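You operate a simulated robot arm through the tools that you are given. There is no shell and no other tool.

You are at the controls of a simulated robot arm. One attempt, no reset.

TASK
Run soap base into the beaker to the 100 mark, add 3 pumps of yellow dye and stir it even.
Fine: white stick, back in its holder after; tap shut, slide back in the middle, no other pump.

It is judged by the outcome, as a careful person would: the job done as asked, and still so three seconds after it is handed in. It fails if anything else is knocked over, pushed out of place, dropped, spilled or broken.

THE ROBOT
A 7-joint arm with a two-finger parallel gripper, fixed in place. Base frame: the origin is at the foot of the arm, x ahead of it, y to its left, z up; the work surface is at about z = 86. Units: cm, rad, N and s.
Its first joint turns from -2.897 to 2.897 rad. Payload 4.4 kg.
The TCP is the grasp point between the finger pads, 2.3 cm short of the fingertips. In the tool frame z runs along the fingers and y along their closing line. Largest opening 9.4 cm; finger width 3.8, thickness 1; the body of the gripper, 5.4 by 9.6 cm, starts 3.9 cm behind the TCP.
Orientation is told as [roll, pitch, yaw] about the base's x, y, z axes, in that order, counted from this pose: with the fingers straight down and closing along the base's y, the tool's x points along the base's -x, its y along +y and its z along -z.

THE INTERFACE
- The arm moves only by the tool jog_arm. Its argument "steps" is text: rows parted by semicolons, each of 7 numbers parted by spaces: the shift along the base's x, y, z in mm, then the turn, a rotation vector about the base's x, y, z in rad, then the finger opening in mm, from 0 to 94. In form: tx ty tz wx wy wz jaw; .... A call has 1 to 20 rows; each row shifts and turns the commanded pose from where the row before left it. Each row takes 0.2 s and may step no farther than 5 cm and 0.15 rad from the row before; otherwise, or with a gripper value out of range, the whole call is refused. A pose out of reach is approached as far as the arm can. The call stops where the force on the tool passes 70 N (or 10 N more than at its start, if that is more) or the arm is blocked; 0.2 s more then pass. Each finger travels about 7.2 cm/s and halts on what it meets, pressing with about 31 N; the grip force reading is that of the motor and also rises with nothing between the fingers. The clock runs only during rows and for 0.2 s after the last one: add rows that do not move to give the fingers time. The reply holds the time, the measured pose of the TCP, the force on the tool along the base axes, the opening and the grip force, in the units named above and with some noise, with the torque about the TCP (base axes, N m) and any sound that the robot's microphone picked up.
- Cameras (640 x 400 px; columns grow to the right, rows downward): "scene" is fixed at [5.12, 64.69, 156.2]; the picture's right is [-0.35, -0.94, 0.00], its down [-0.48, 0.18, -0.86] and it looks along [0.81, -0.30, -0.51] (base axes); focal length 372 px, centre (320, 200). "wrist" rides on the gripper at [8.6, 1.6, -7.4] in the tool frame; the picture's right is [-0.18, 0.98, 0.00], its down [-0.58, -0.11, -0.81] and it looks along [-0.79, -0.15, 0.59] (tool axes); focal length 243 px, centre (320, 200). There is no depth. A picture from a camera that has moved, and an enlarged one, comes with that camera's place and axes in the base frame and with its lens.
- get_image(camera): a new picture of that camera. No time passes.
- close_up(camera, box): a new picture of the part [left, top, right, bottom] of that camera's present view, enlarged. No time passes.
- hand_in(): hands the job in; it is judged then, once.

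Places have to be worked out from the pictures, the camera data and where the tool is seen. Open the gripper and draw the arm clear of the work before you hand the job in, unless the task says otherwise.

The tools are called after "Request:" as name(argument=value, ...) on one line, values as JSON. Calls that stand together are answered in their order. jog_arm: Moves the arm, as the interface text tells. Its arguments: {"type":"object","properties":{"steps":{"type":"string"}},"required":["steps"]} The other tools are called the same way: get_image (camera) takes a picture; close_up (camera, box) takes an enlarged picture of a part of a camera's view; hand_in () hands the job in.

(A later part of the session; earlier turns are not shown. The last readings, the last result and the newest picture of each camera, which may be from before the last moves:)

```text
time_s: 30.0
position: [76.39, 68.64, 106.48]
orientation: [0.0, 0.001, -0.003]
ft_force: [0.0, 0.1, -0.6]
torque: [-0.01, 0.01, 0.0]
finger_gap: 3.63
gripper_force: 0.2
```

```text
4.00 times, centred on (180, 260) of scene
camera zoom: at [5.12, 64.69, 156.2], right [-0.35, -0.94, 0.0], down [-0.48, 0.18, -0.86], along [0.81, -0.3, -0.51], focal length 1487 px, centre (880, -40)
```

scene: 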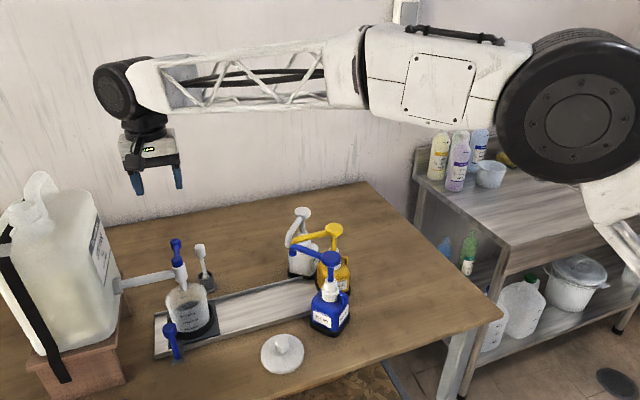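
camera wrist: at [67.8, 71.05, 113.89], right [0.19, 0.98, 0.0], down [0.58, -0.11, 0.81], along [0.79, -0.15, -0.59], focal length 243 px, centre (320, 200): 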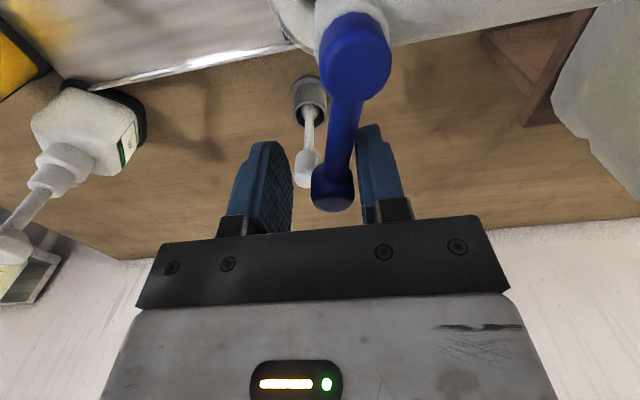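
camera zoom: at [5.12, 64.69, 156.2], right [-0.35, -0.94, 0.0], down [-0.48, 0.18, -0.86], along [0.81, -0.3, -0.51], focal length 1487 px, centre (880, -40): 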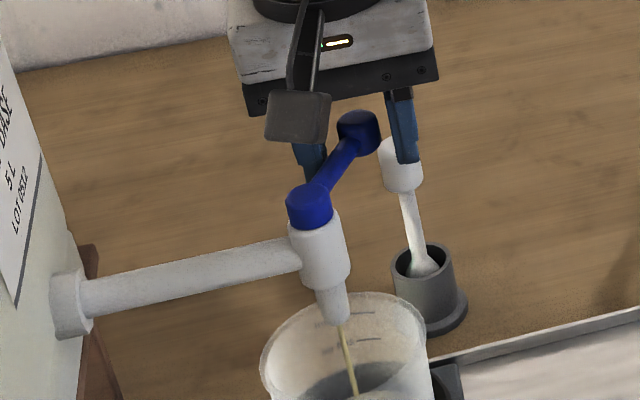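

The stream is thicker and the surface is rising measurably, at roughly 10 mL/s. I'll continue 2 s more at this opening and re-measure.

Request:
jog_arm(steps="0 0 0 0 0 0 36; 0 0 0 0 0 0 36; 0 0 0 0 0 0 36; 0 0 0 0 0 0 36; 0 0 0 0 0 0 36; 0 0 0 0 0 0 36; 0 0 0 0 0 0 36; 0 0 0 0 0 0 36; 0 0 0 0 0 0 36")

Request:
close_up(camera="scene", box=[174, 280, 234, 340])

Request:
close_up(camera="scene", box=[178, 304, 218, 329])

```text
time_s: 32.0
position: [76.49, 68.72, 106.47]
orientation: [0.0, 0.0, -0.001]
ft_force: [0.0, -0.3, -0.7]
torque: [0.02, 0.02, 0.06]
finger_gap: 3.6
gripper_force: 0.1
```

```text
6.67 times, centred on (204, 310) of scene
camera zoom: at [5.12, 64.69, 156.2], right [-0.35, -0.94, 0.0], down [-0.48, 0.18, -0.86], along [0.81, -0.3, -0.51], focal length 2479 px, centre (1093, -533)
```

zoom: 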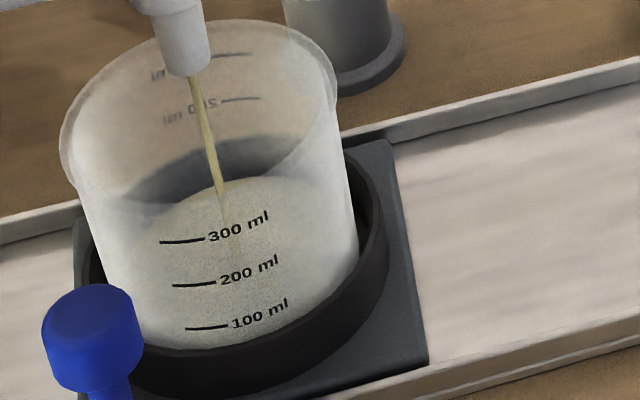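

```text
16.00 times, centred on (198, 316) of scene
camera zoom: at [5.12, 64.69, 156.2], right [-0.35, -0.94, 0.0], down [-0.48, 0.18, -0.86], along [0.81, -0.3, -0.51], focal length 5949 px, centre (2272, -1664)
```

zoom: 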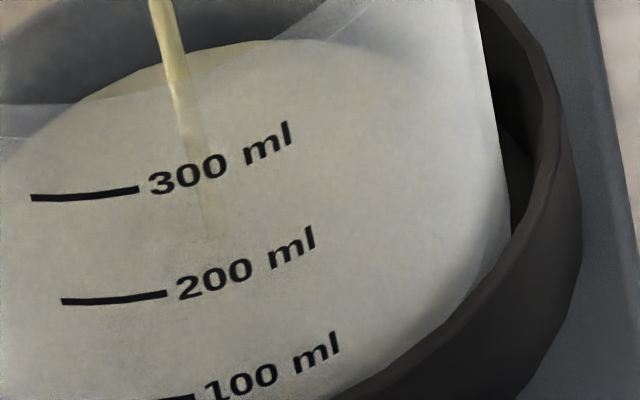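

The level is rising about 12 mL/s and I estimate 35–50 mL so far. I'll pour about 2 s more and re-measure.

Request:
jog_arm(steps="0 0 0 0 0 0 36; 0 0 0 0 0 0 36; 0 0 0 0 0 0 36; 0 0 0 0 0 0 36; 0 0 0 0 0 0 36; 0 0 0 0 0 0 36; 0 0 0 0 0 0 36; 0 0 0 0 0 0 36; 0 0 0 0 0 0 36")

Request:
close_up(camera="scene", box=[174, 280, 234, 340])

Request:
close_up(camera="scene", box=[178, 304, 218, 329])

Request:
close_up(camera="scene", box=[168, 312, 208, 337])

```text
time_s: 34.0
position: [76.3, 68.68, 106.54]
orientation: [0.0, 0.001, -0.001]
ft_force: [0.1, 0.4, -0.8]
torque: [-0.02, -0.02, -0.01]
finger_gap: 3.61
gripper_force: 0.0
```

```text
6.67 times, centred on (204, 310) of scene
camera zoom: at [5.12, 64.69, 156.2], right [-0.35, -0.94, 0.0], down [-0.48, 0.18, -0.86], along [0.81, -0.3, -0.51], focal length 2479 px, centre (1093, -533)
```

zoom: 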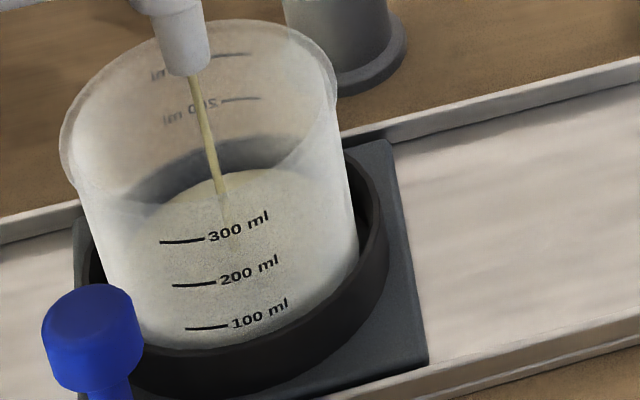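

```text
16.00 times, centred on (198, 316) of scene
camera zoom: at [5.12, 64.69, 156.2], right [-0.35, -0.94, 0.0], down [-0.48, 0.18, -0.86], along [0.81, -0.3, -0.51], focal length 5949 px, centre (2272, -1664)
```

zoom: 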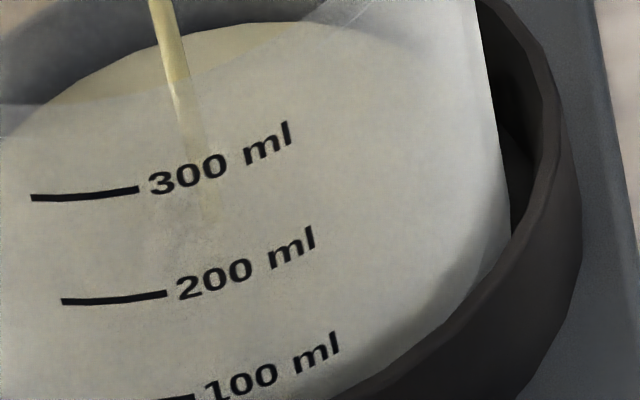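

```text
16.00 times, centred on (188, 324) of scene
camera zoom: at [5.12, 64.69, 156.2], right [-0.35, -0.94, 0.0], down [-0.48, 0.18, -0.86], along [0.81, -0.3, -0.51], focal length 5949 px, centre (2432, -1792)
```

zoom: 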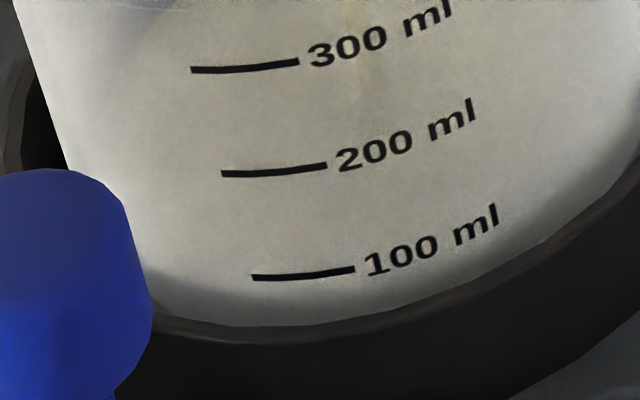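

The surface's front edge is beginning to show at the ring; I estimate 50–60 mL. Two more seconds, then I'll check again.

Request:
jog_arm(steps="0 0 0 0 0 0 36; 0 0 0 0 0 0 36; 0 0 0 0 0 0 36; 0 0 0 0 0 0 36; 0 0 0 0 0 0 36; 0 0 0 0 0 0 36; 0 0 0 0 0 0 36; 0 0 0 0 0 0 36; 0 0 0 0 0 0 36")

Request:
close_up(camera="scene", box=[174, 280, 234, 340])

Request:
close_up(camera="scene", box=[178, 304, 218, 329])

Request:
close_up(camera="scene", box=[168, 312, 208, 337])

```text
time_s: 36.0
position: [76.4, 68.76, 106.37]
orientation: [0.0, 0.0, -0.002]
ft_force: [0.9, 0.2, -0.2]
torque: [-0.02, 0.01, -0.01]
finger_gap: 3.57
gripper_force: 0.1
```

```text
6.67 times, centred on (204, 310) of scene
camera zoom: at [5.12, 64.69, 156.2], right [-0.35, -0.94, 0.0], down [-0.48, 0.18, -0.86], along [0.81, -0.3, -0.51], focal length 2479 px, centre (1093, -533)
```

zoom: 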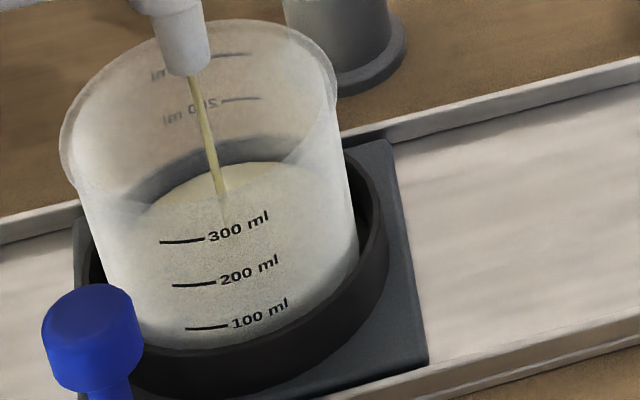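

```text
16.00 times, centred on (198, 316) of scene
camera zoom: at [5.12, 64.69, 156.2], right [-0.35, -0.94, 0.0], down [-0.48, 0.18, -0.86], along [0.81, -0.3, -0.51], focal length 5949 px, centre (2272, -1664)
```

zoom: 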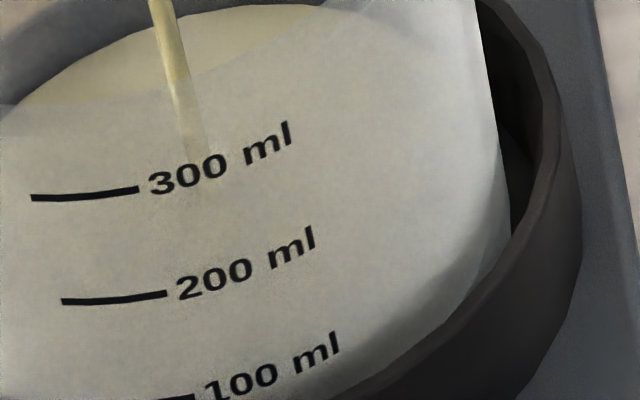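

```text
16.00 times, centred on (188, 324) of scene
camera zoom: at [5.12, 64.69, 156.2], right [-0.35, -0.94, 0.0], down [-0.48, 0.18, -0.86], along [0.81, -0.3, -0.51], focal length 5949 px, centre (2432, -1792)
```

zoom: 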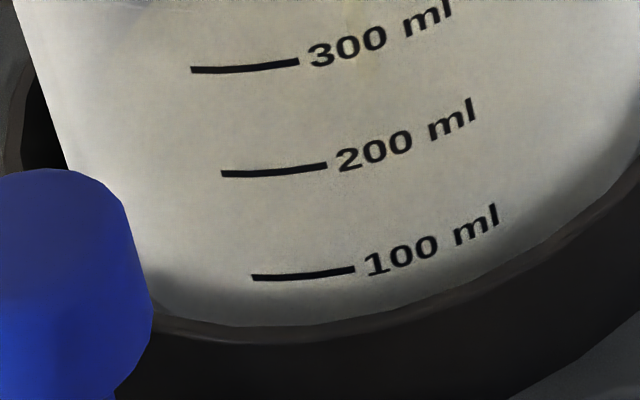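

Request:
close_up(camera="scene", box=[176, 322, 200, 337])

Request:
close_up(camera="scene", box=[190, 314, 214, 329])

```text
16.00 times, centred on (188, 330) of scene
camera zoom: at [5.12, 64.69, 156.2], right [-0.35, -0.94, 0.0], down [-0.48, 0.18, -0.86], along [0.81, -0.3, -0.51], focal length 5949 px, centre (2432, -1872)
```

zoom: 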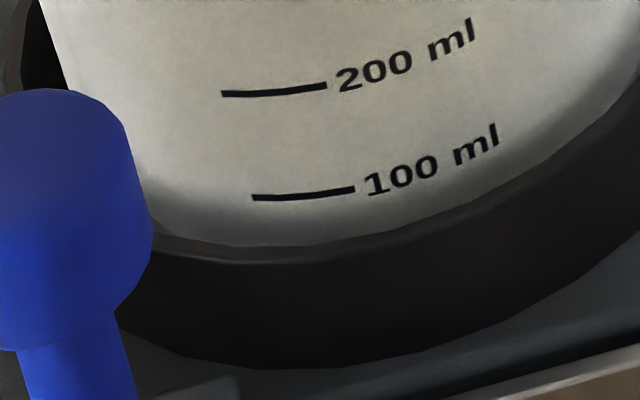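

```text
16.00 times, centred on (202, 322) of scene
camera zoom: at [5.12, 64.69, 156.2], right [-0.35, -0.94, 0.0], down [-0.48, 0.18, -0.86], along [0.81, -0.3, -0.51], focal length 5949 px, centre (2208, -1744)
```

zoom: 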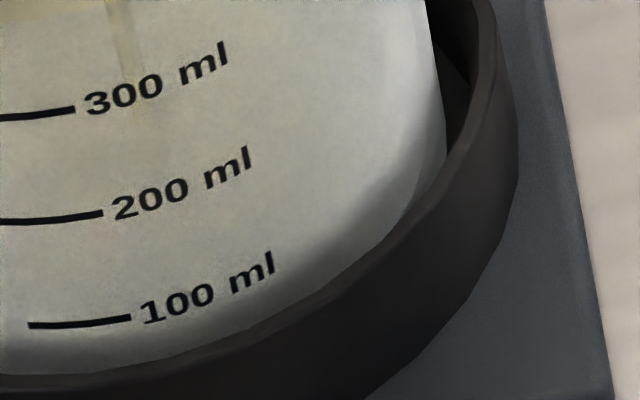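

Both the far edge and the front contact line now suggest about 65–68 mL, at roughly 9 mL/s. I'll pour about 2 s more.

Request:
jog_arm(steps="0 0 0 0 0 0 36; 0 0 0 0 0 0 36; 0 0 0 0 0 0 36; 0 0 0 0 0 0 36; 0 0 0 0 0 0 36; 0 0 0 0 0 0 36; 0 0 0 0 0 0 36; 0 0 0 0 0 0 36; 0 0 0 0 0 0 36")

Request:
close_up(camera="scene", box=[174, 280, 234, 340])

Request:
close_up(camera="scene", box=[180, 294, 204, 309])

Request:
close_up(camera="scene", box=[176, 322, 200, 337])

Request:
close_up(camera="scene", box=[190, 314, 214, 329])

```text
time_s: 38.0
position: [76.43, 68.78, 106.46]
orientation: [0.0, 0.001, -0.002]
ft_force: [0.4, 0.0, -1.1]
torque: [0.01, 0.01, 0.0]
finger_gap: 3.62
gripper_force: 0.1
```

```text
6.67 times, centred on (204, 310) of scene
camera zoom: at [5.12, 64.69, 156.2], right [-0.35, -0.94, 0.0], down [-0.48, 0.18, -0.86], along [0.81, -0.3, -0.51], focal length 2479 px, centre (1093, -533)
```

zoom: 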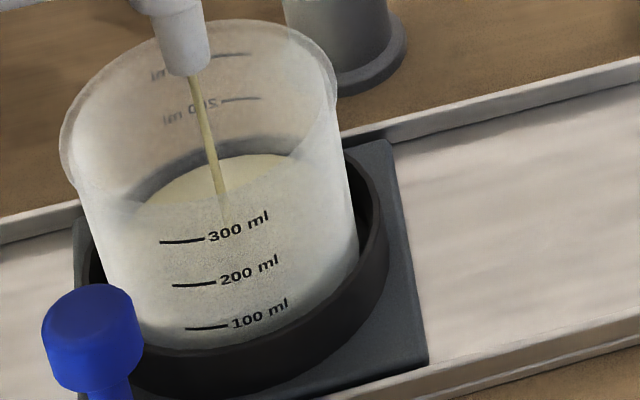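

```text
16.00 times, centred on (192, 302) of scene
camera zoom: at [5.12, 64.69, 156.2], right [-0.35, -0.94, 0.0], down [-0.48, 0.18, -0.86], along [0.81, -0.3, -0.51], focal length 5949 px, centre (2368, -1424)
```

zoom: 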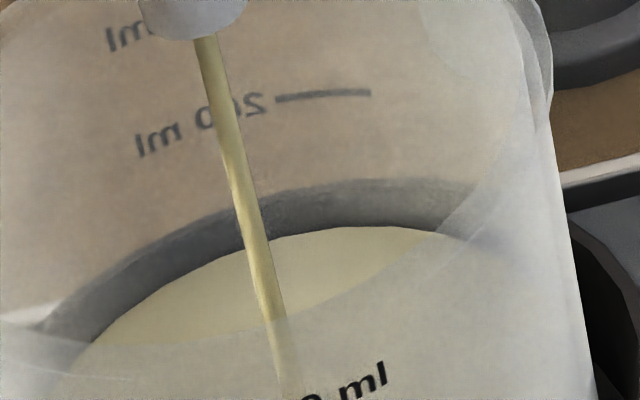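

```text
16.00 times, centred on (188, 330) of scene
camera zoom: at [5.12, 64.69, 156.2], right [-0.35, -0.94, 0.0], down [-0.48, 0.18, -0.86], along [0.81, -0.3, -0.51], focal length 5949 px, centre (2432, -1872)
```

zoom: 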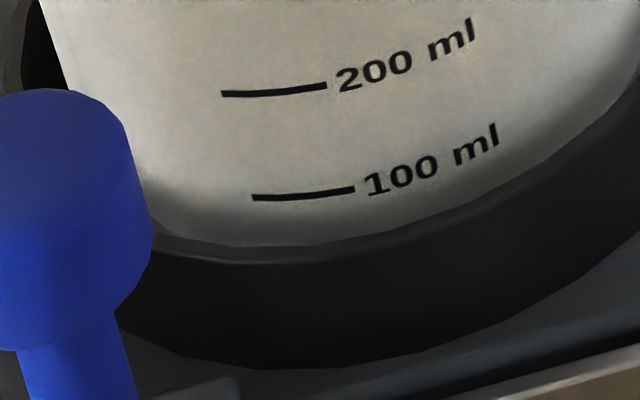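

```text
16.00 times, centred on (202, 322) of scene
camera zoom: at [5.12, 64.69, 156.2], right [-0.35, -0.94, 0.0], down [-0.48, 0.18, -0.86], along [0.81, -0.3, -0.51], focal length 5949 px, centre (2208, -1744)
```

zoom: 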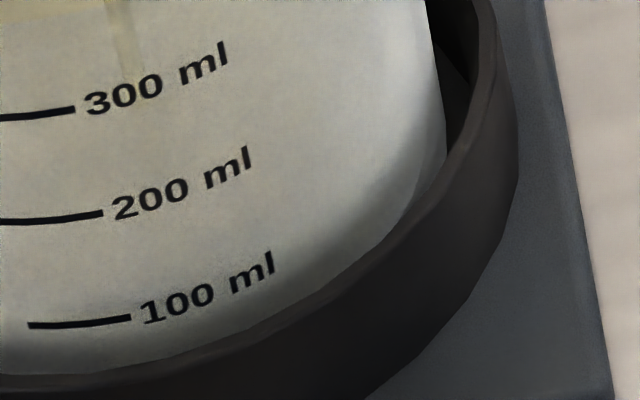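

The estimates disagree (about 70–100 mL), so before risking an overfill I'll shut the tap and inspect properly. I'm pushing the lever back +y with the other finger.

Request:
jog_arm(steps="0 15 0 0 0 0 36; 0 10 0 0 0 0 36; 0 5 0 0 0 0 36; 0 3 0 0 0 0 36")

Request:
close_up(camera="scene", box=[130, 210, 230, 310])

Request:
get_image(camera="wrist")

```text
time_s: 39.0
position: [76.36, 72.13, 106.26]
orientation: [0.0, 0.0, -0.003]
ft_force: [0.5, 0.2, 0.6]
torque: [-0.02, 0.0, -0.01]
finger_gap: 3.59
gripper_force: 0.4
```

```text
4.00 times, centred on (180, 260) of scene
camera zoom: at [5.12, 64.69, 156.2], right [-0.35, -0.94, 0.0], down [-0.48, 0.18, -0.86], along [0.81, -0.3, -0.51], focal length 1487 px, centre (880, -40)
```

zoom: 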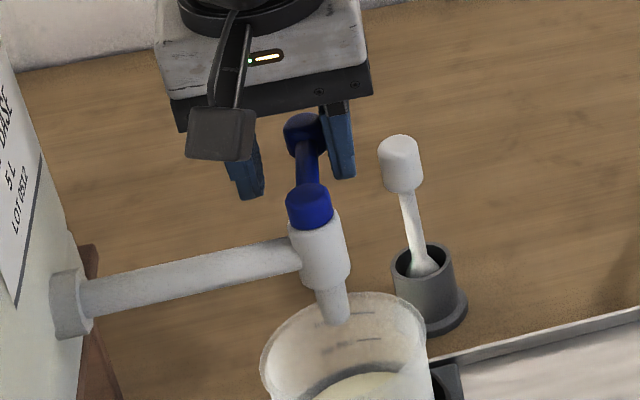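

```text
taken
camera wrist: at [67.69, 73.64, 113.86], right [0.19, 0.98, 0.0], down [0.58, -0.11, 0.81], along [0.79, -0.15, -0.59], focal length 243 px, centre (320, 200)
```

wrist: 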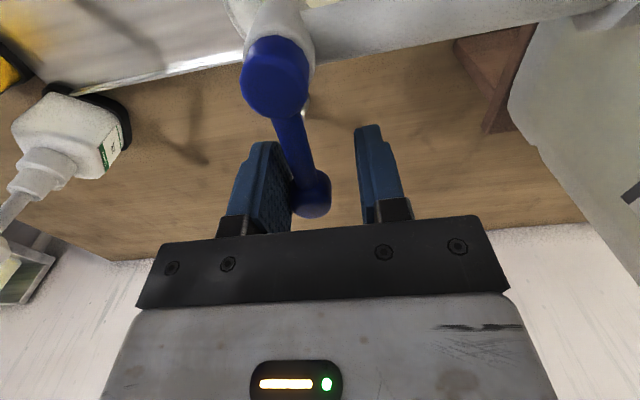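

The stream has stopped and the lever is practically back at its start position. I'll nudge it 3 mm more to seat it against its stop, then measure the beaker.

Request:
jog_arm(steps="0 2 0 0 0 0 36; 0 1 0 0 0 0 36; 0 0 0 0 0 0 36")

Request:
close_up(camera="scene", box=[180, 294, 204, 309])

Request:
close_up(camera="scene", box=[165, 300, 205, 325])

Request:
close_up(camera="scene", box=[176, 322, 200, 337])

```text
time_s: 39.8
position: [76.38, 72.27, 106.41]
orientation: [0.0, 0.0, -0.004]
ft_force: [0.1, -3.1, -2.4]
torque: [0.02, 0.03, -0.03]
finger_gap: 3.77
gripper_force: 2.5
```

```text
16.00 times, centred on (192, 302) of scene
camera zoom: at [5.12, 64.69, 156.2], right [-0.35, -0.94, 0.0], down [-0.48, 0.18, -0.86], along [0.81, -0.3, -0.51], focal length 5949 px, centre (2368, -1424)
```

zoom: 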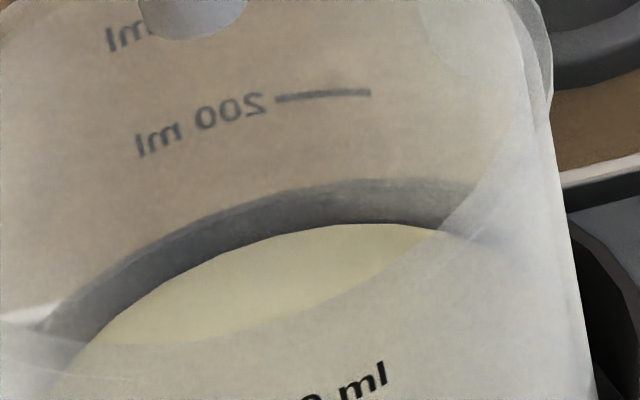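

```text
16.00 times, centred on (185, 312) of scene
camera zoom: at [5.12, 64.69, 156.2], right [-0.35, -0.94, 0.0], down [-0.48, 0.18, -0.86], along [0.81, -0.3, -0.51], focal length 5949 px, centre (2480, -1600)
```

zoom: 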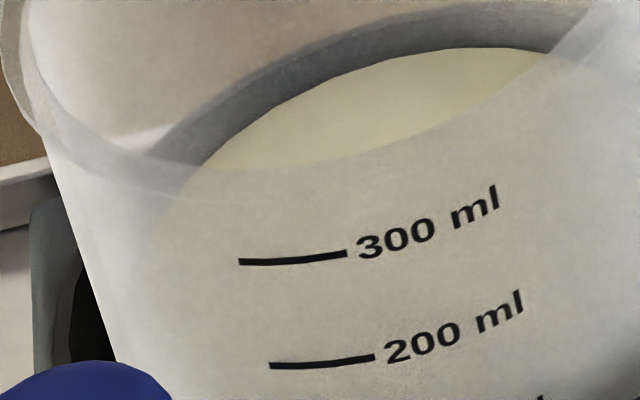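

```text
16.00 times, centred on (188, 330) of scene
camera zoom: at [5.12, 64.69, 156.2], right [-0.35, -0.94, 0.0], down [-0.48, 0.18, -0.86], along [0.81, -0.3, -0.51], focal length 5949 px, centre (2432, -1872)
```

zoom: 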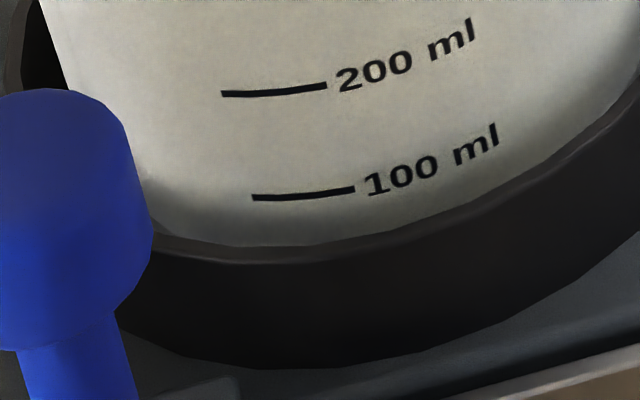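

The tap is shut against its stop (small 3 N reaction). I'll raise the arm clear and come round in front with the tool pitched up, so the wrist camera can look at the beaker almost level.

Request:
jog_arm(steps="0 -4 0 0 0 0 50; 0 0 45 0 0 0 60; 0 0 45 0 0 0 60; -40 -10 20 0 0 0 40; -45 -15 0 0 0 0 20; -45 -20 0 0 0 0 0; -45 -25 0 0 0 0 0; -20 0 -40 0 -0.15 0 0; 0 0 -45 0 -0.15 0 0; 0 0 -45 0 -0.15 0 0; 0 0 -45 0 0 0 0; 0 0 -40 0 0 0 0; 0 0 -30 0 0 0 0; 0 0 0 0 0 0 0")

Request:
get_image(camera="wrist")

Request:
get_image(camera="scene")

```text
refused: row 7 steps farther than a row can; nothing moved
```

```text
taken
camera wrist: at [67.7, 73.88, 113.91], right [0.19, 0.98, 0.0], down [0.58, -0.11, 0.81], along [0.79, -0.15, -0.59], focal length 243 px, centre (320, 200)
```

wrist: 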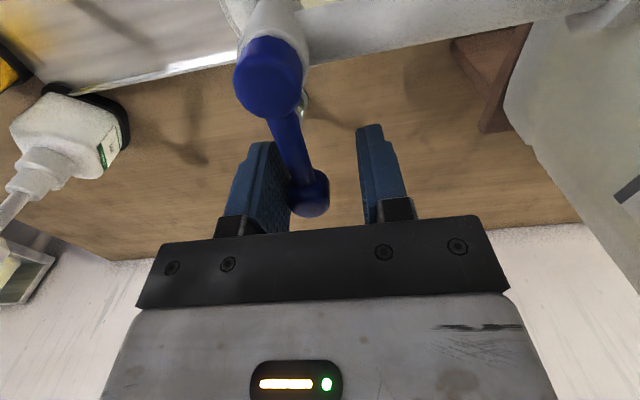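

```text
taken
```

scene: 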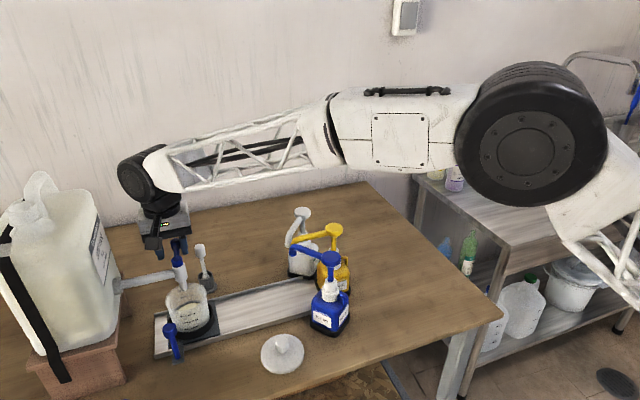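

One row was slightly over 5 cm, so nothing moved. I'll resend with shorter steps.

Request:
jog_arm(steps="0 -4 0 0 0 0 50; 0 0 45 0 0 0 60; 0 0 45 0 0 0 60; -40 -10 20 0 0 0 40; -45 -15 0 0 0 0 20; -45 -15 0 0 0 0 0; -42 -20 0 0 0 0 0; -20 -8 -40 0 -0.15 0 0; 0 0 -45 0 -0.15 0 0; 0 0 -45 0 -0.15 0 0; 0 0 -45 0 0 0 0; 0 0 -40 0 0 0 0; 0 0 -30 0 0 0 0; 0 0 0 0 0 0 0")

Request:
get_image(camera="wrist")

Request:
get_image(camera="scene")

```text
time_s: 42.8
position: [57.52, 64.97, 93.04]
orientation: [0.002, -0.451, -0.002]
ft_force: [0.1, 0.7, 0.3]
torque: [0.0, 0.01, -0.01]
finger_gap: 0.02
gripper_force: 30.9
```

```text
taken
camera wrist: at [46.45, 66.47, 95.96], right [0.17, 0.98, 0.08], down [0.17, -0.11, 0.98], along [0.97, -0.15, -0.19], focal length 243 px, centre (320, 200)
```

wrist: 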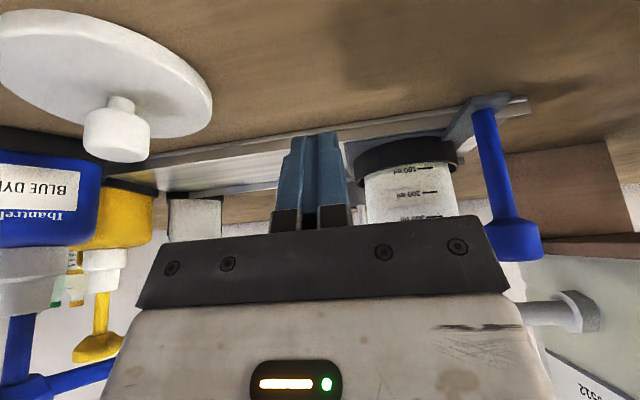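

```text
taken
```

scene: 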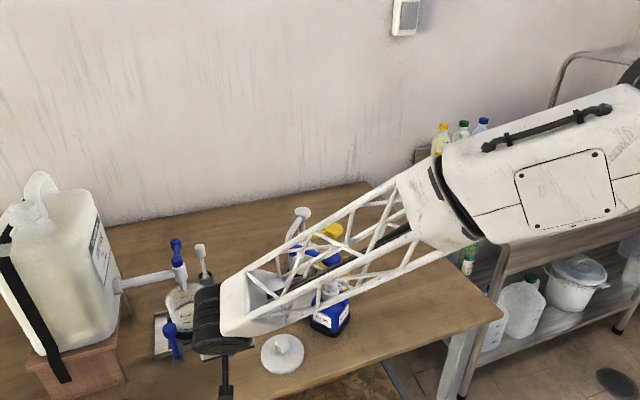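

Request:
close_up(camera="wrist", box=[340, 130, 470, 230])

Request:
close_up(camera="wrist", box=[355, 145, 465, 215])

```text
4.00 times, centred on (405, 180) of wrist
camera zoom: at [46.45, 66.47, 95.96], right [0.17, 0.98, 0.08], down [0.17, -0.11, 0.98], along [0.97, -0.15, -0.19], focal length 970 px, centre (-20, 280)
```

zoom: 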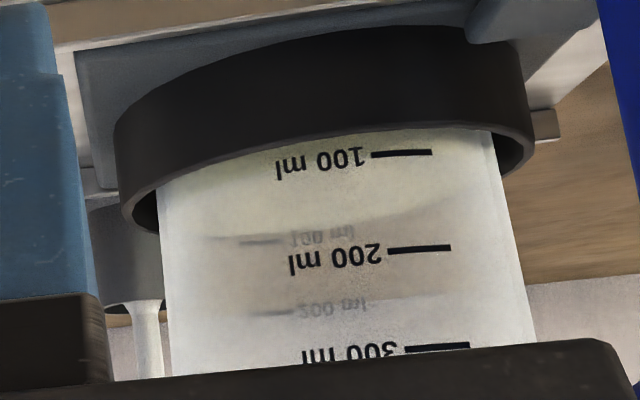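

```text
5.71 times, centred on (410, 180) of wrist
camera zoom: at [46.45, 66.47, 95.96], right [0.17, 0.98, 0.08], down [0.17, -0.11, 0.98], along [0.97, -0.15, -0.19], focal length 1386 px, centre (-194, 314)
```

zoom: 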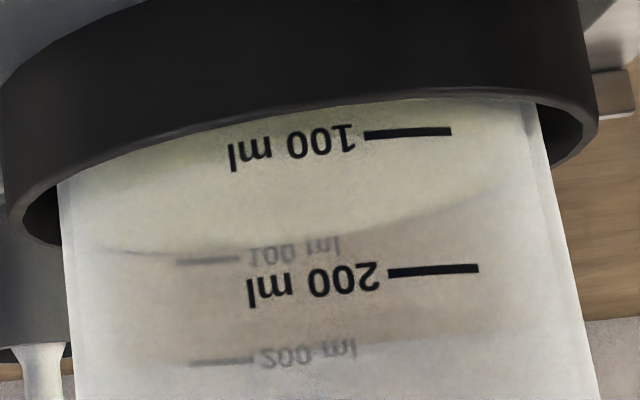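

This near-level view shows the surface's far edge almost at the back 100 mark. I'll zoom in to quantify the remaining gap.

Request:
close_up(camera="wrist", box=[365, 175, 405, 200])

Request:
close_up(camera="wrist", box=[395, 155, 445, 187])

```text
16.00 times, centred on (385, 188) of wrist
camera zoom: at [46.45, 66.47, 95.96], right [0.17, 0.98, 0.08], down [0.17, -0.11, 0.98], along [0.97, -0.15, -0.19], focal length 3882 px, centre (-720, 400)
```

zoom: 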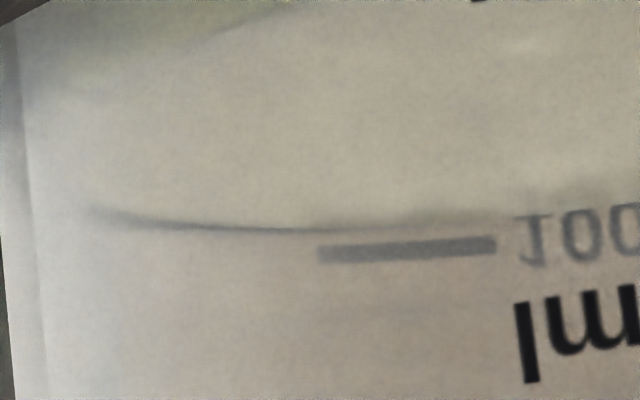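

```text
12.50 times, centred on (420, 171) of wrist
camera zoom: at [46.45, 66.47, 95.96], right [0.17, 0.98, 0.08], down [0.17, -0.11, 0.98], along [0.97, -0.15, -0.19], focal length 3033 px, centre (-930, 562)
```

zoom: 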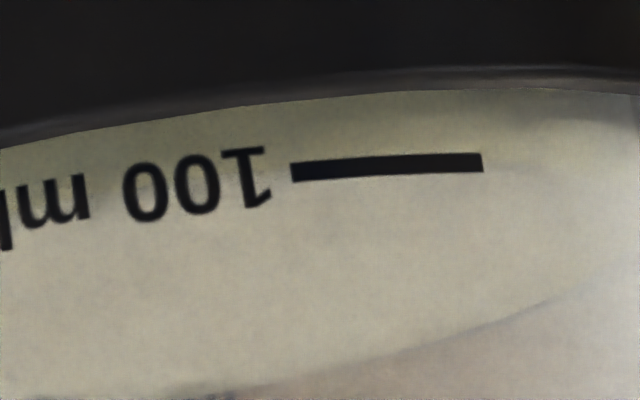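

The surface sits about 8 mL (apparent) below the back mark, of which roughly half is wall-thickness parallax, so about 96 mL. I'll pitch the camera down to the level of the mark to read it edge-on.

Request:
jog_arm(steps="0 0 0 0 -0.15 0 0; 0 0 0 0 -0.15 0 0; 0 0 -12 0 0 0 0; 0 0 0 0 0 0 0")

Request:
get_image(camera="wrist")

Request:
close_up(camera="wrist", box=[355, 130, 465, 200])

```text
time_s: 43.8
position: [57.21, 65.01, 91.79]
orientation: [0.0, -0.751, -0.003]
ft_force: [-0.4, -1.0, -0.8]
torque: [0.0, 0.0, -0.01]
finger_gap: 0.0
gripper_force: 30.2
```

```text
taken
camera wrist: at [45.89, 66.58, 91.48], right [0.14, 0.98, 0.13], down [-0.12, -0.11, 0.99], along [0.98, -0.15, 0.11], focal length 243 px, centre (320, 200)
```

wrist: 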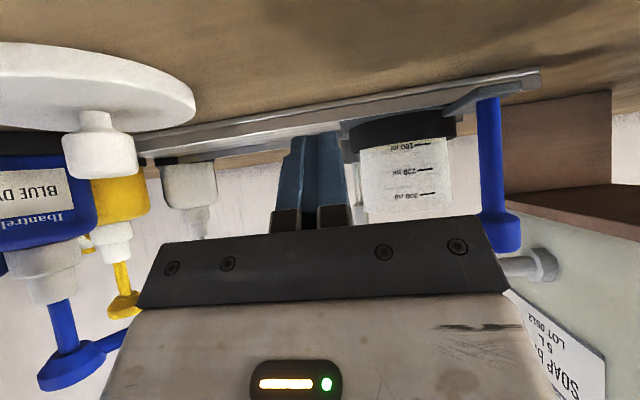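

```text
5.71 times, centred on (410, 165) of wrist
camera zoom: at [45.89, 66.58, 91.48], right [0.14, 0.98, 0.13], down [-0.12, -0.11, 0.99], along [0.98, -0.15, 0.11], focal length 1386 px, centre (-194, 400)
```

zoom: 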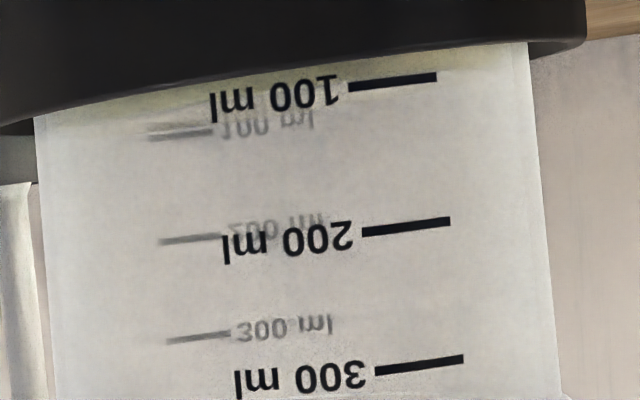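

Request:
close_up(camera="wrist", box=[355, 138, 405, 168])

Request:
close_up(camera="wrist", box=[400, 130, 450, 162])

```text
12.80 times, centred on (380, 153) of wrist
camera zoom: at [45.89, 66.58, 91.48], right [0.14, 0.98, 0.13], down [-0.12, -0.11, 0.99], along [0.98, -0.15, 0.11], focal length 3106 px, centre (-448, 802)
```

zoom: 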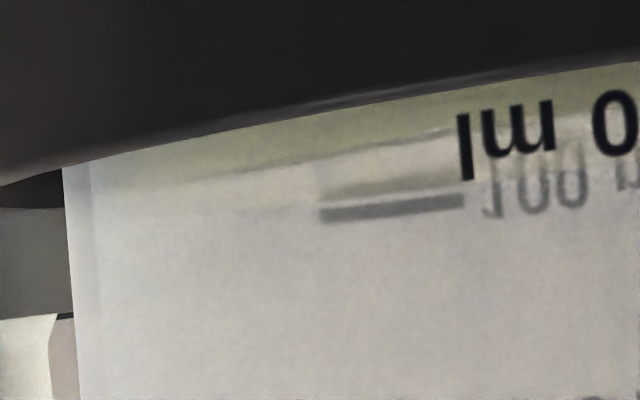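

```text
12.50 times, centred on (425, 146) of wrist
camera zoom: at [45.89, 66.58, 91.48], right [0.14, 0.98, 0.13], down [-0.12, -0.11, 0.99], along [0.98, -0.15, 0.11], focal length 3033 px, centre (-992, 875)
```

zoom: 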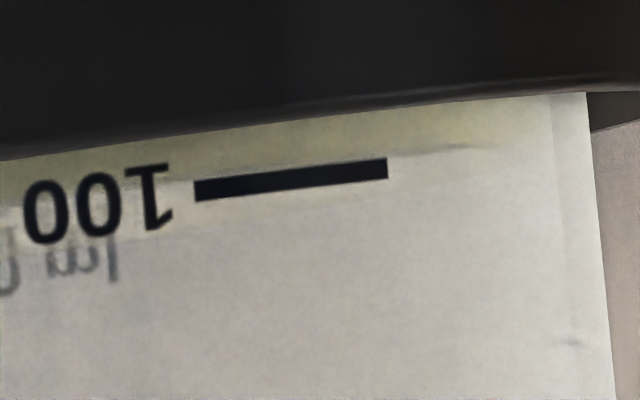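

Edge-on, the liquid's contact line sits at the lower edge of the 100 tick on both walls, about 96 mL. I'll go back for a small, slow top-up using the 10° trickle setting (about 1 mL/s).

Request:
jog_arm(steps="0 0 40 0 0.15 0 0; 0 0 45 0 0.15 0 0; 0 0 45 0 0.15 0 0; 0 0 45 0 0.15 0 0; 0 0 45 0 0.15 0 20; 0 0 38 0 0 0 40; 40 13 0 0 0 0 60; 40 13 0 0 0 0 60; 40 13 0 0 0 0 60; 40 13 0 0 0 0 60; 30 13 0 0 0 0 60; 0 0 0 0 0 0 60")

Request:
get_image(camera="wrist")

```text
time_s: 46.4
position: [76.45, 71.67, 117.65]
orientation: [0.002, 0.001, -0.001]
ft_force: [0.1, 0.3, -0.1]
torque: [0.0, -0.05, 0.0]
finger_gap: 6.01
gripper_force: 0.0
```

```text
taken
camera wrist: at [67.78, 73.22, 125.23], right [0.19, 0.98, 0.0], down [0.58, -0.11, 0.81], along [0.79, -0.15, -0.59], focal length 243 px, centre (320, 200)
```

wrist: 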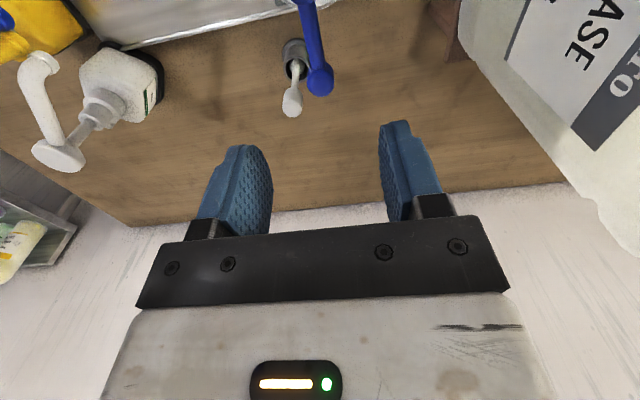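

Back above the lever in the same pose as before. I'll lower, straddle it, open to the same 10° trickle position (y≈69.4) and hold about 1.5 s.

Request:
jog_arm(steps="0 -2 -40 0 0 0 60; 0 0 -40 0 0 0 60; 0 0 -32 0 0 0 60; 0 0 0 0 0 0 45; 0 0 0 0 0 0 36; 0 0 0 0 0 0 36; 0 -10 0 0 0 0 36; 0 -6 0 0 0 0 36; 0 -5 0 0 0 0 36; 0 0 0 0 0 0 36; 0 0 0 0 0 0 36; 0 0 0 0 0 0 36; 0 0 0 0 0 0 36; 0 0 0 0 0 0 36; 0 0 0 0 0 0 36")

Request:
close_up(camera="scene", box=[174, 280, 234, 340])

Request:
close_up(camera="scene", box=[180, 294, 204, 309])

```text
time_s: 49.6
position: [76.22, 69.25, 106.34]
orientation: [-0.001, 0.001, 0.0]
ft_force: [-0.3, 0.1, 0.3]
torque: [-0.01, 0.06, -0.04]
finger_gap: 3.57
gripper_force: 0.2
```

```text
6.67 times, centred on (204, 310) of scene
camera zoom: at [5.12, 64.69, 156.2], right [-0.35, -0.94, 0.0], down [-0.48, 0.18, -0.86], along [0.81, -0.3, -0.51], focal length 2479 px, centre (1093, -533)
```

zoom: 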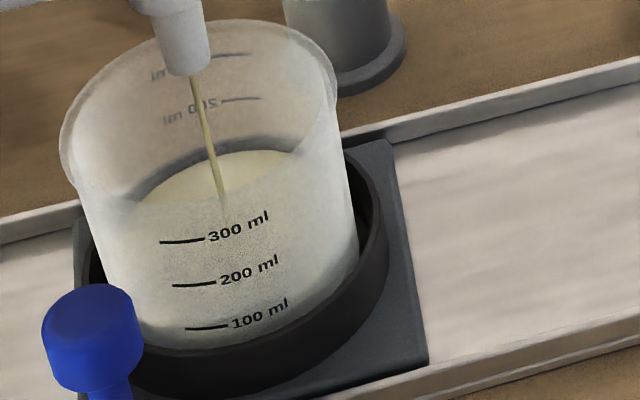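

```text
16.00 times, centred on (192, 302) of scene
camera zoom: at [5.12, 64.69, 156.2], right [-0.35, -0.94, 0.0], down [-0.48, 0.18, -0.86], along [0.81, -0.3, -0.51], focal length 5949 px, centre (2368, -1424)
```

zoom: 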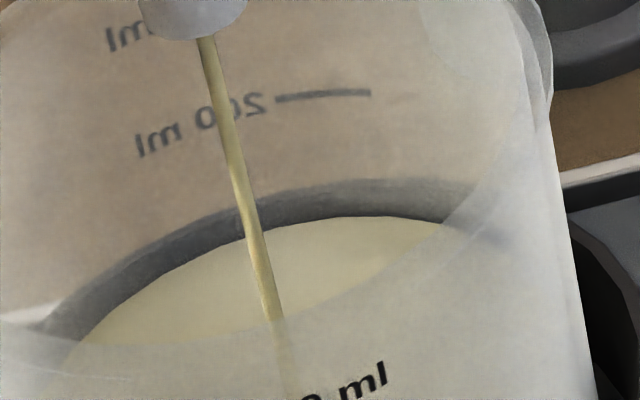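

The surface has already risen about 6–7 mL by the far edge, so I'm closing the tap now, quickly.

Request:
jog_arm(steps="0 26 0 0 0 0 36; 0 4 0 0 0 0 36; 0 1 0 0 0 0 36; 0 0 0 0 0 0 36")

Request:
close_up(camera="scene", box=[180, 294, 204, 309])

Request:
close_up(camera="scene", box=[130, 210, 230, 310])

```text
time_s: 50.6
position: [76.02, 72.41, 106.37]
orientation: [-0.002, 0.0, -0.003]
ft_force: [-3.2, -8.1, -2.8]
torque: [0.01, 0.06, -0.15]
finger_gap: 3.97
gripper_force: 3.9
```

```text
16.00 times, centred on (192, 302) of scene
camera zoom: at [5.12, 64.69, 156.2], right [-0.35, -0.94, 0.0], down [-0.48, 0.18, -0.86], along [0.81, -0.3, -0.51], focal length 5949 px, centre (2368, -1424)
```

zoom: 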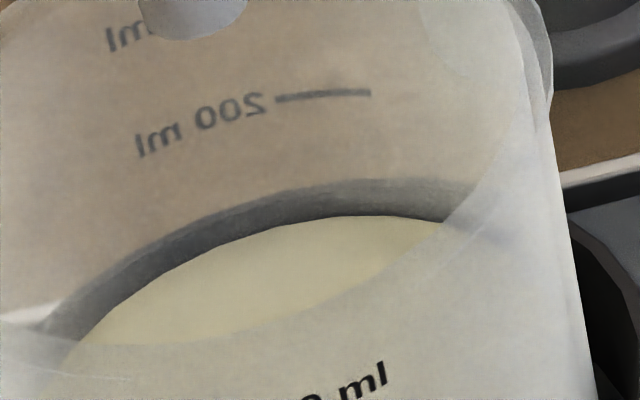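

```text
4.00 times, centred on (180, 260) of scene
camera zoom: at [5.12, 64.69, 156.2], right [-0.35, -0.94, 0.0], down [-0.48, 0.18, -0.86], along [0.81, -0.3, -0.51], focal length 1487 px, centre (880, -40)
```

zoom: 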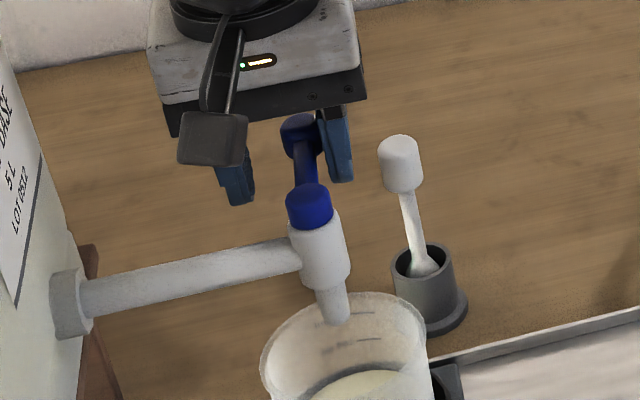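

The tap is shut and the level is now about 102 mL by the far-edge shift, on the 100 mark within reading error. Next I'll leave the lever and return to the carriage knob at (61.9, 75.0).

Request:
jog_arm(steps="0 -6 0 0 0 0 50; 0 0 45 0 0 0 60; 0 0 45 0 0 0 60; -40 8 0 0 0 0 60; -40 8 0 0 0 0 60; -40 8 0 0 0 0 60; -21 8 0 0 0 0 60; 0 0 -45 0 0 0 60; 0 0 -45 0 0 0 60; 0 0 0 0 0 0 60")

Request:
get_image(camera="wrist")

Request:
get_image(camera="scene")

```text
time_s: 52.8
position: [61.92, 75.17, 106.32]
orientation: [0.0, -0.001, -0.002]
ft_force: [-0.1, 0.3, 0.2]
torque: [0.01, 0.0, 0.03]
finger_gap: 6.01
gripper_force: 0.0
```

```text
taken
camera wrist: at [53.25, 76.65, 113.75], right [0.19, 0.98, 0.0], down [0.58, -0.11, 0.81], along [0.79, -0.15, -0.59], focal length 243 px, centre (320, 200)
```

wrist: 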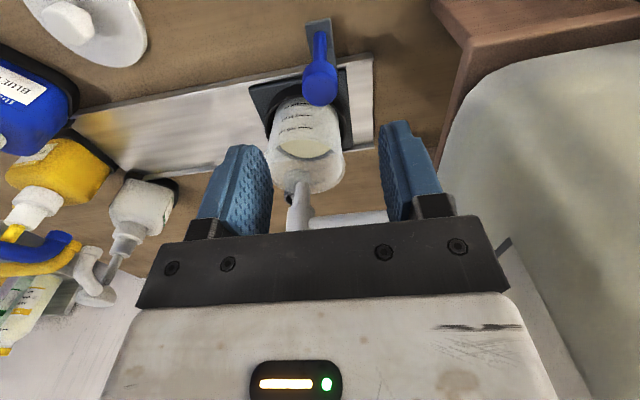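

```text
taken
```

scene: 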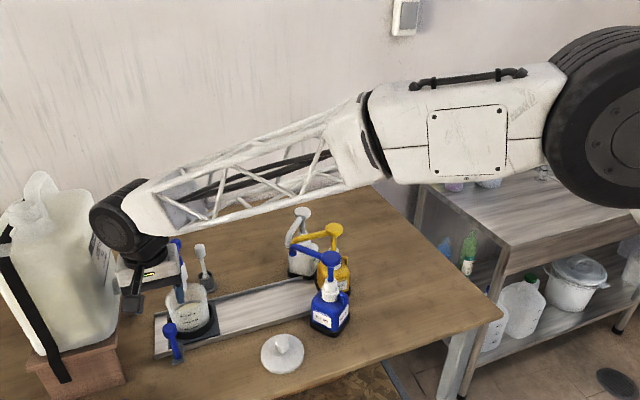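

The knob is right beneath the gripper. I'll descend the last 10 cm and grip it.

Request:
jog_arm(steps="0 0 -45 0 0 0 60; 0 0 -35 0 0 0 60; 0 0 -17 0 0 0 60; 0 0 0 0 0 0 40; 0 0 0 0 0 0 20; 0 0 0 0 0 0 0; 0 0 0 0 0 0 0")

Request:
get_image(camera="wrist")

```text
time_s: 54.4
position: [62.14, 75.14, 96.37]
orientation: [-0.001, 0.002, -0.005]
ft_force: [-19.8, -67.9, 11.9]
torque: [0.53, 0.51, -0.28]
finger_gap: 2.58
gripper_force: 45.2
```

```text
taken
camera wrist: at [53.46, 76.63, 103.82], right [0.19, 0.98, 0.0], down [0.58, -0.11, 0.81], along [0.79, -0.15, -0.59], focal length 243 px, centre (320, 200)
```

wrist: 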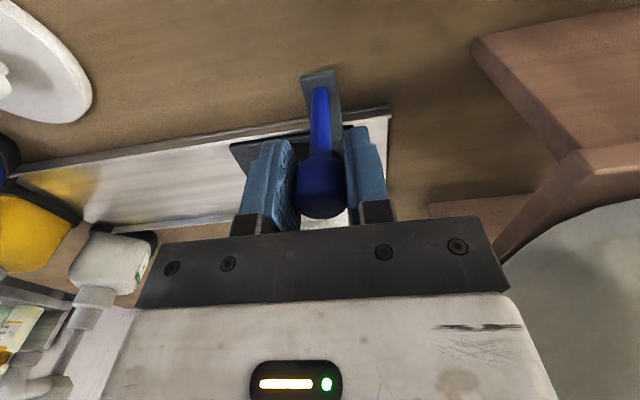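

The knob is gripped with some preload against the end stop. I'll relieve it and draw the carriage gently toward the middle first, checking forces.

Request:
jog_arm(steps="0 -3 0 0 0 0 0; 0 -4 0 0 0 0 0; 0 -8 0 0 0 0 0; 0 -12 0 0 0 0 0; 0 -14 0 0 0 0 0; 0 -14 0 0 0 0 0; 0 -14 0 0 0 0 0; 0 -14 0 0 0 0 0; 0 -12 0 0 0 0 0; 0 -10 0 0 0 0 0; 0 -6 0 0 0 0 0; 0 -4 0 0 0 0 0; 0 0 0 0 0 0 0")

Request:
get_image(camera="scene")

Request:
get_image(camera="wrist")

```text
time_s: 57.2
position: [62.16, 63.62, 96.52]
orientation: [0.001, 0.0, 0.0]
ft_force: [-25.6, 0.8, -34.8]
torque: [0.38, 0.14, 0.02]
finger_gap: 2.6
gripper_force: 45.0
```

```text
taken
```

scene: 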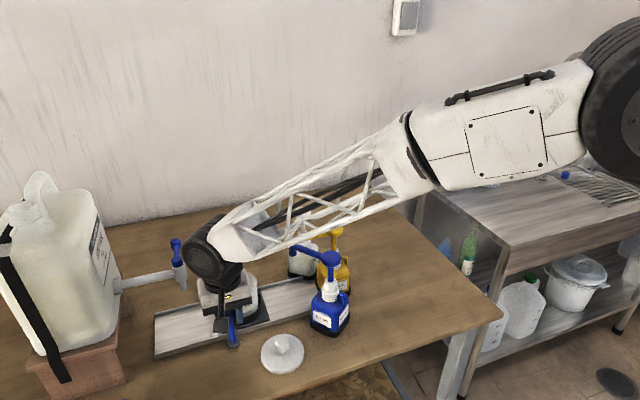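

```text
taken
camera wrist: at [53.47, 65.02, 104.14], right [0.19, 0.98, 0.0], down [0.58, -0.11, 0.81], along [0.79, -0.15, -0.59], focal length 243 px, centre (320, 200)
```

wrist: 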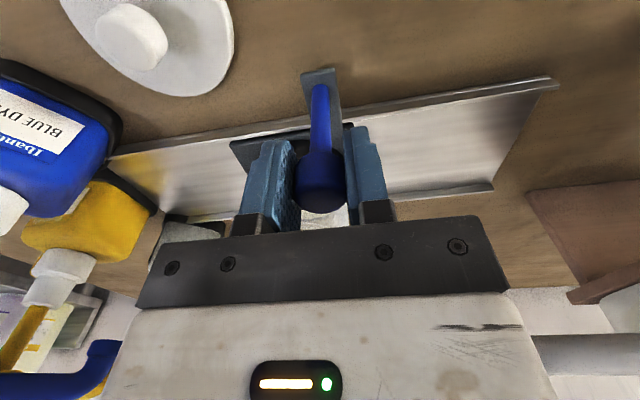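

I'm back at the middle. There's some x/z preload, so I'll ease −1.5 mm in both and continue toward the pump end, stopping short to check clearance to the blue pump.

Request:
jog_arm(steps="-1.5 0 -1.5 0 0 0 0; 0 -4 0 0 0 0 0; 0 -8 0 0 0 0 0; 0 -12 0 0 0 0 0; 0 -14 0 0 0 0 0; 0 -14 0 0 0 0 0; 0 -12 0 0 0 0 0; 0 -8 0 0 0 0 0; 0 -4 0 0 0 0 0; 0 0 0 0 0 0 0")

Request:
get_image(camera="scene")

Request:
get_image(camera="wrist")

```text
time_s: 59.4
position: [61.91, 55.88, 96.39]
orientation: [0.003, -0.002, -0.002]
ft_force: [19.7, 0.7, 40.5]
torque: [-0.36, -0.28, 0.0]
finger_gap: 2.53
gripper_force: 45.5
```

```text
taken
```

scene: 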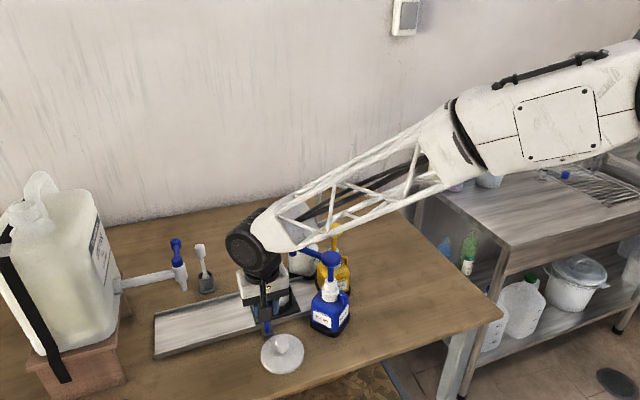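

```text
taken
camera wrist: at [53.26, 57.42, 104.03], right [0.19, 0.98, 0.0], down [0.58, -0.11, 0.81], along [0.79, -0.15, -0.59], focal length 243 px, centre (320, 200)
```

wrist: 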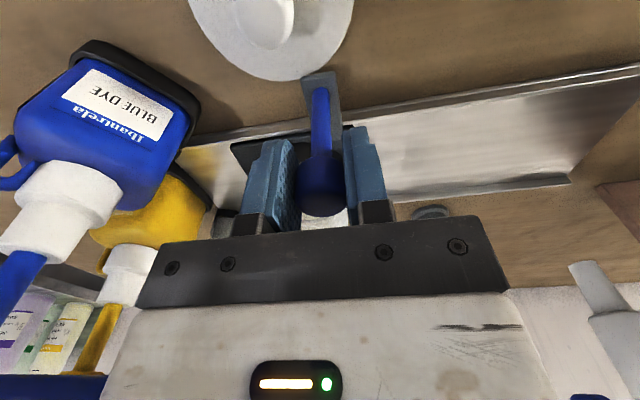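

Forces are modest and there's clear space to the blue nozzle (about 3 cm). I'll continue slowly to the pump-side end stop, expected near y≈52.1.

Request:
jog_arm(steps="0 -4 1 0 0 0 0; 0 -8 0 0 0 0 0; 0 -10 0 0 0 0 0; 0 -8 0 0 0 0 0; 0 -4 0 0 0 0 0; 0 -3 0 0 0 0 0; 0 -1 0 0 0 0 0; 0 0 0 0 0 0 0")

Request:
get_image(camera="scene")

Request:
get_image(camera="wrist")

```text
time_s: 61.2
position: [61.89, 52.14, 96.52]
orientation: [0.0, 0.002, -0.001]
ft_force: [-0.1, -1.5, 11.9]
torque: [0.45, -0.54, 0.09]
finger_gap: 2.6
gripper_force: 44.6
```

```text
taken
```

scene: 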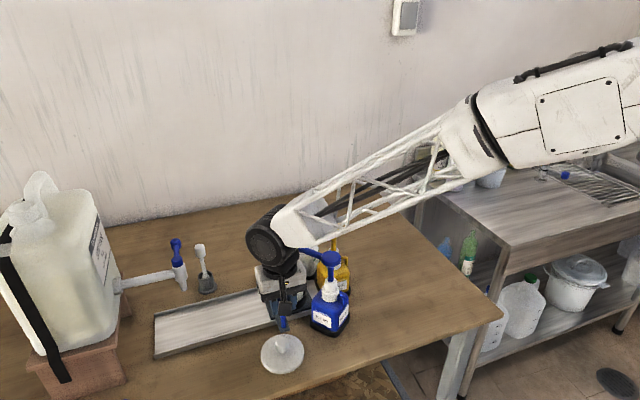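

```text
taken
camera wrist: at [53.27, 53.68, 104.03], right [0.19, 0.98, 0.0], down [0.58, -0.11, 0.81], along [0.79, -0.15, -0.59], focal length 243 px, centre (320, 200)
```

wrist: 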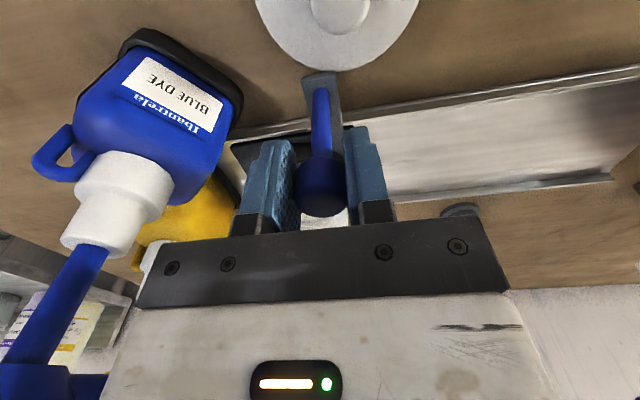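

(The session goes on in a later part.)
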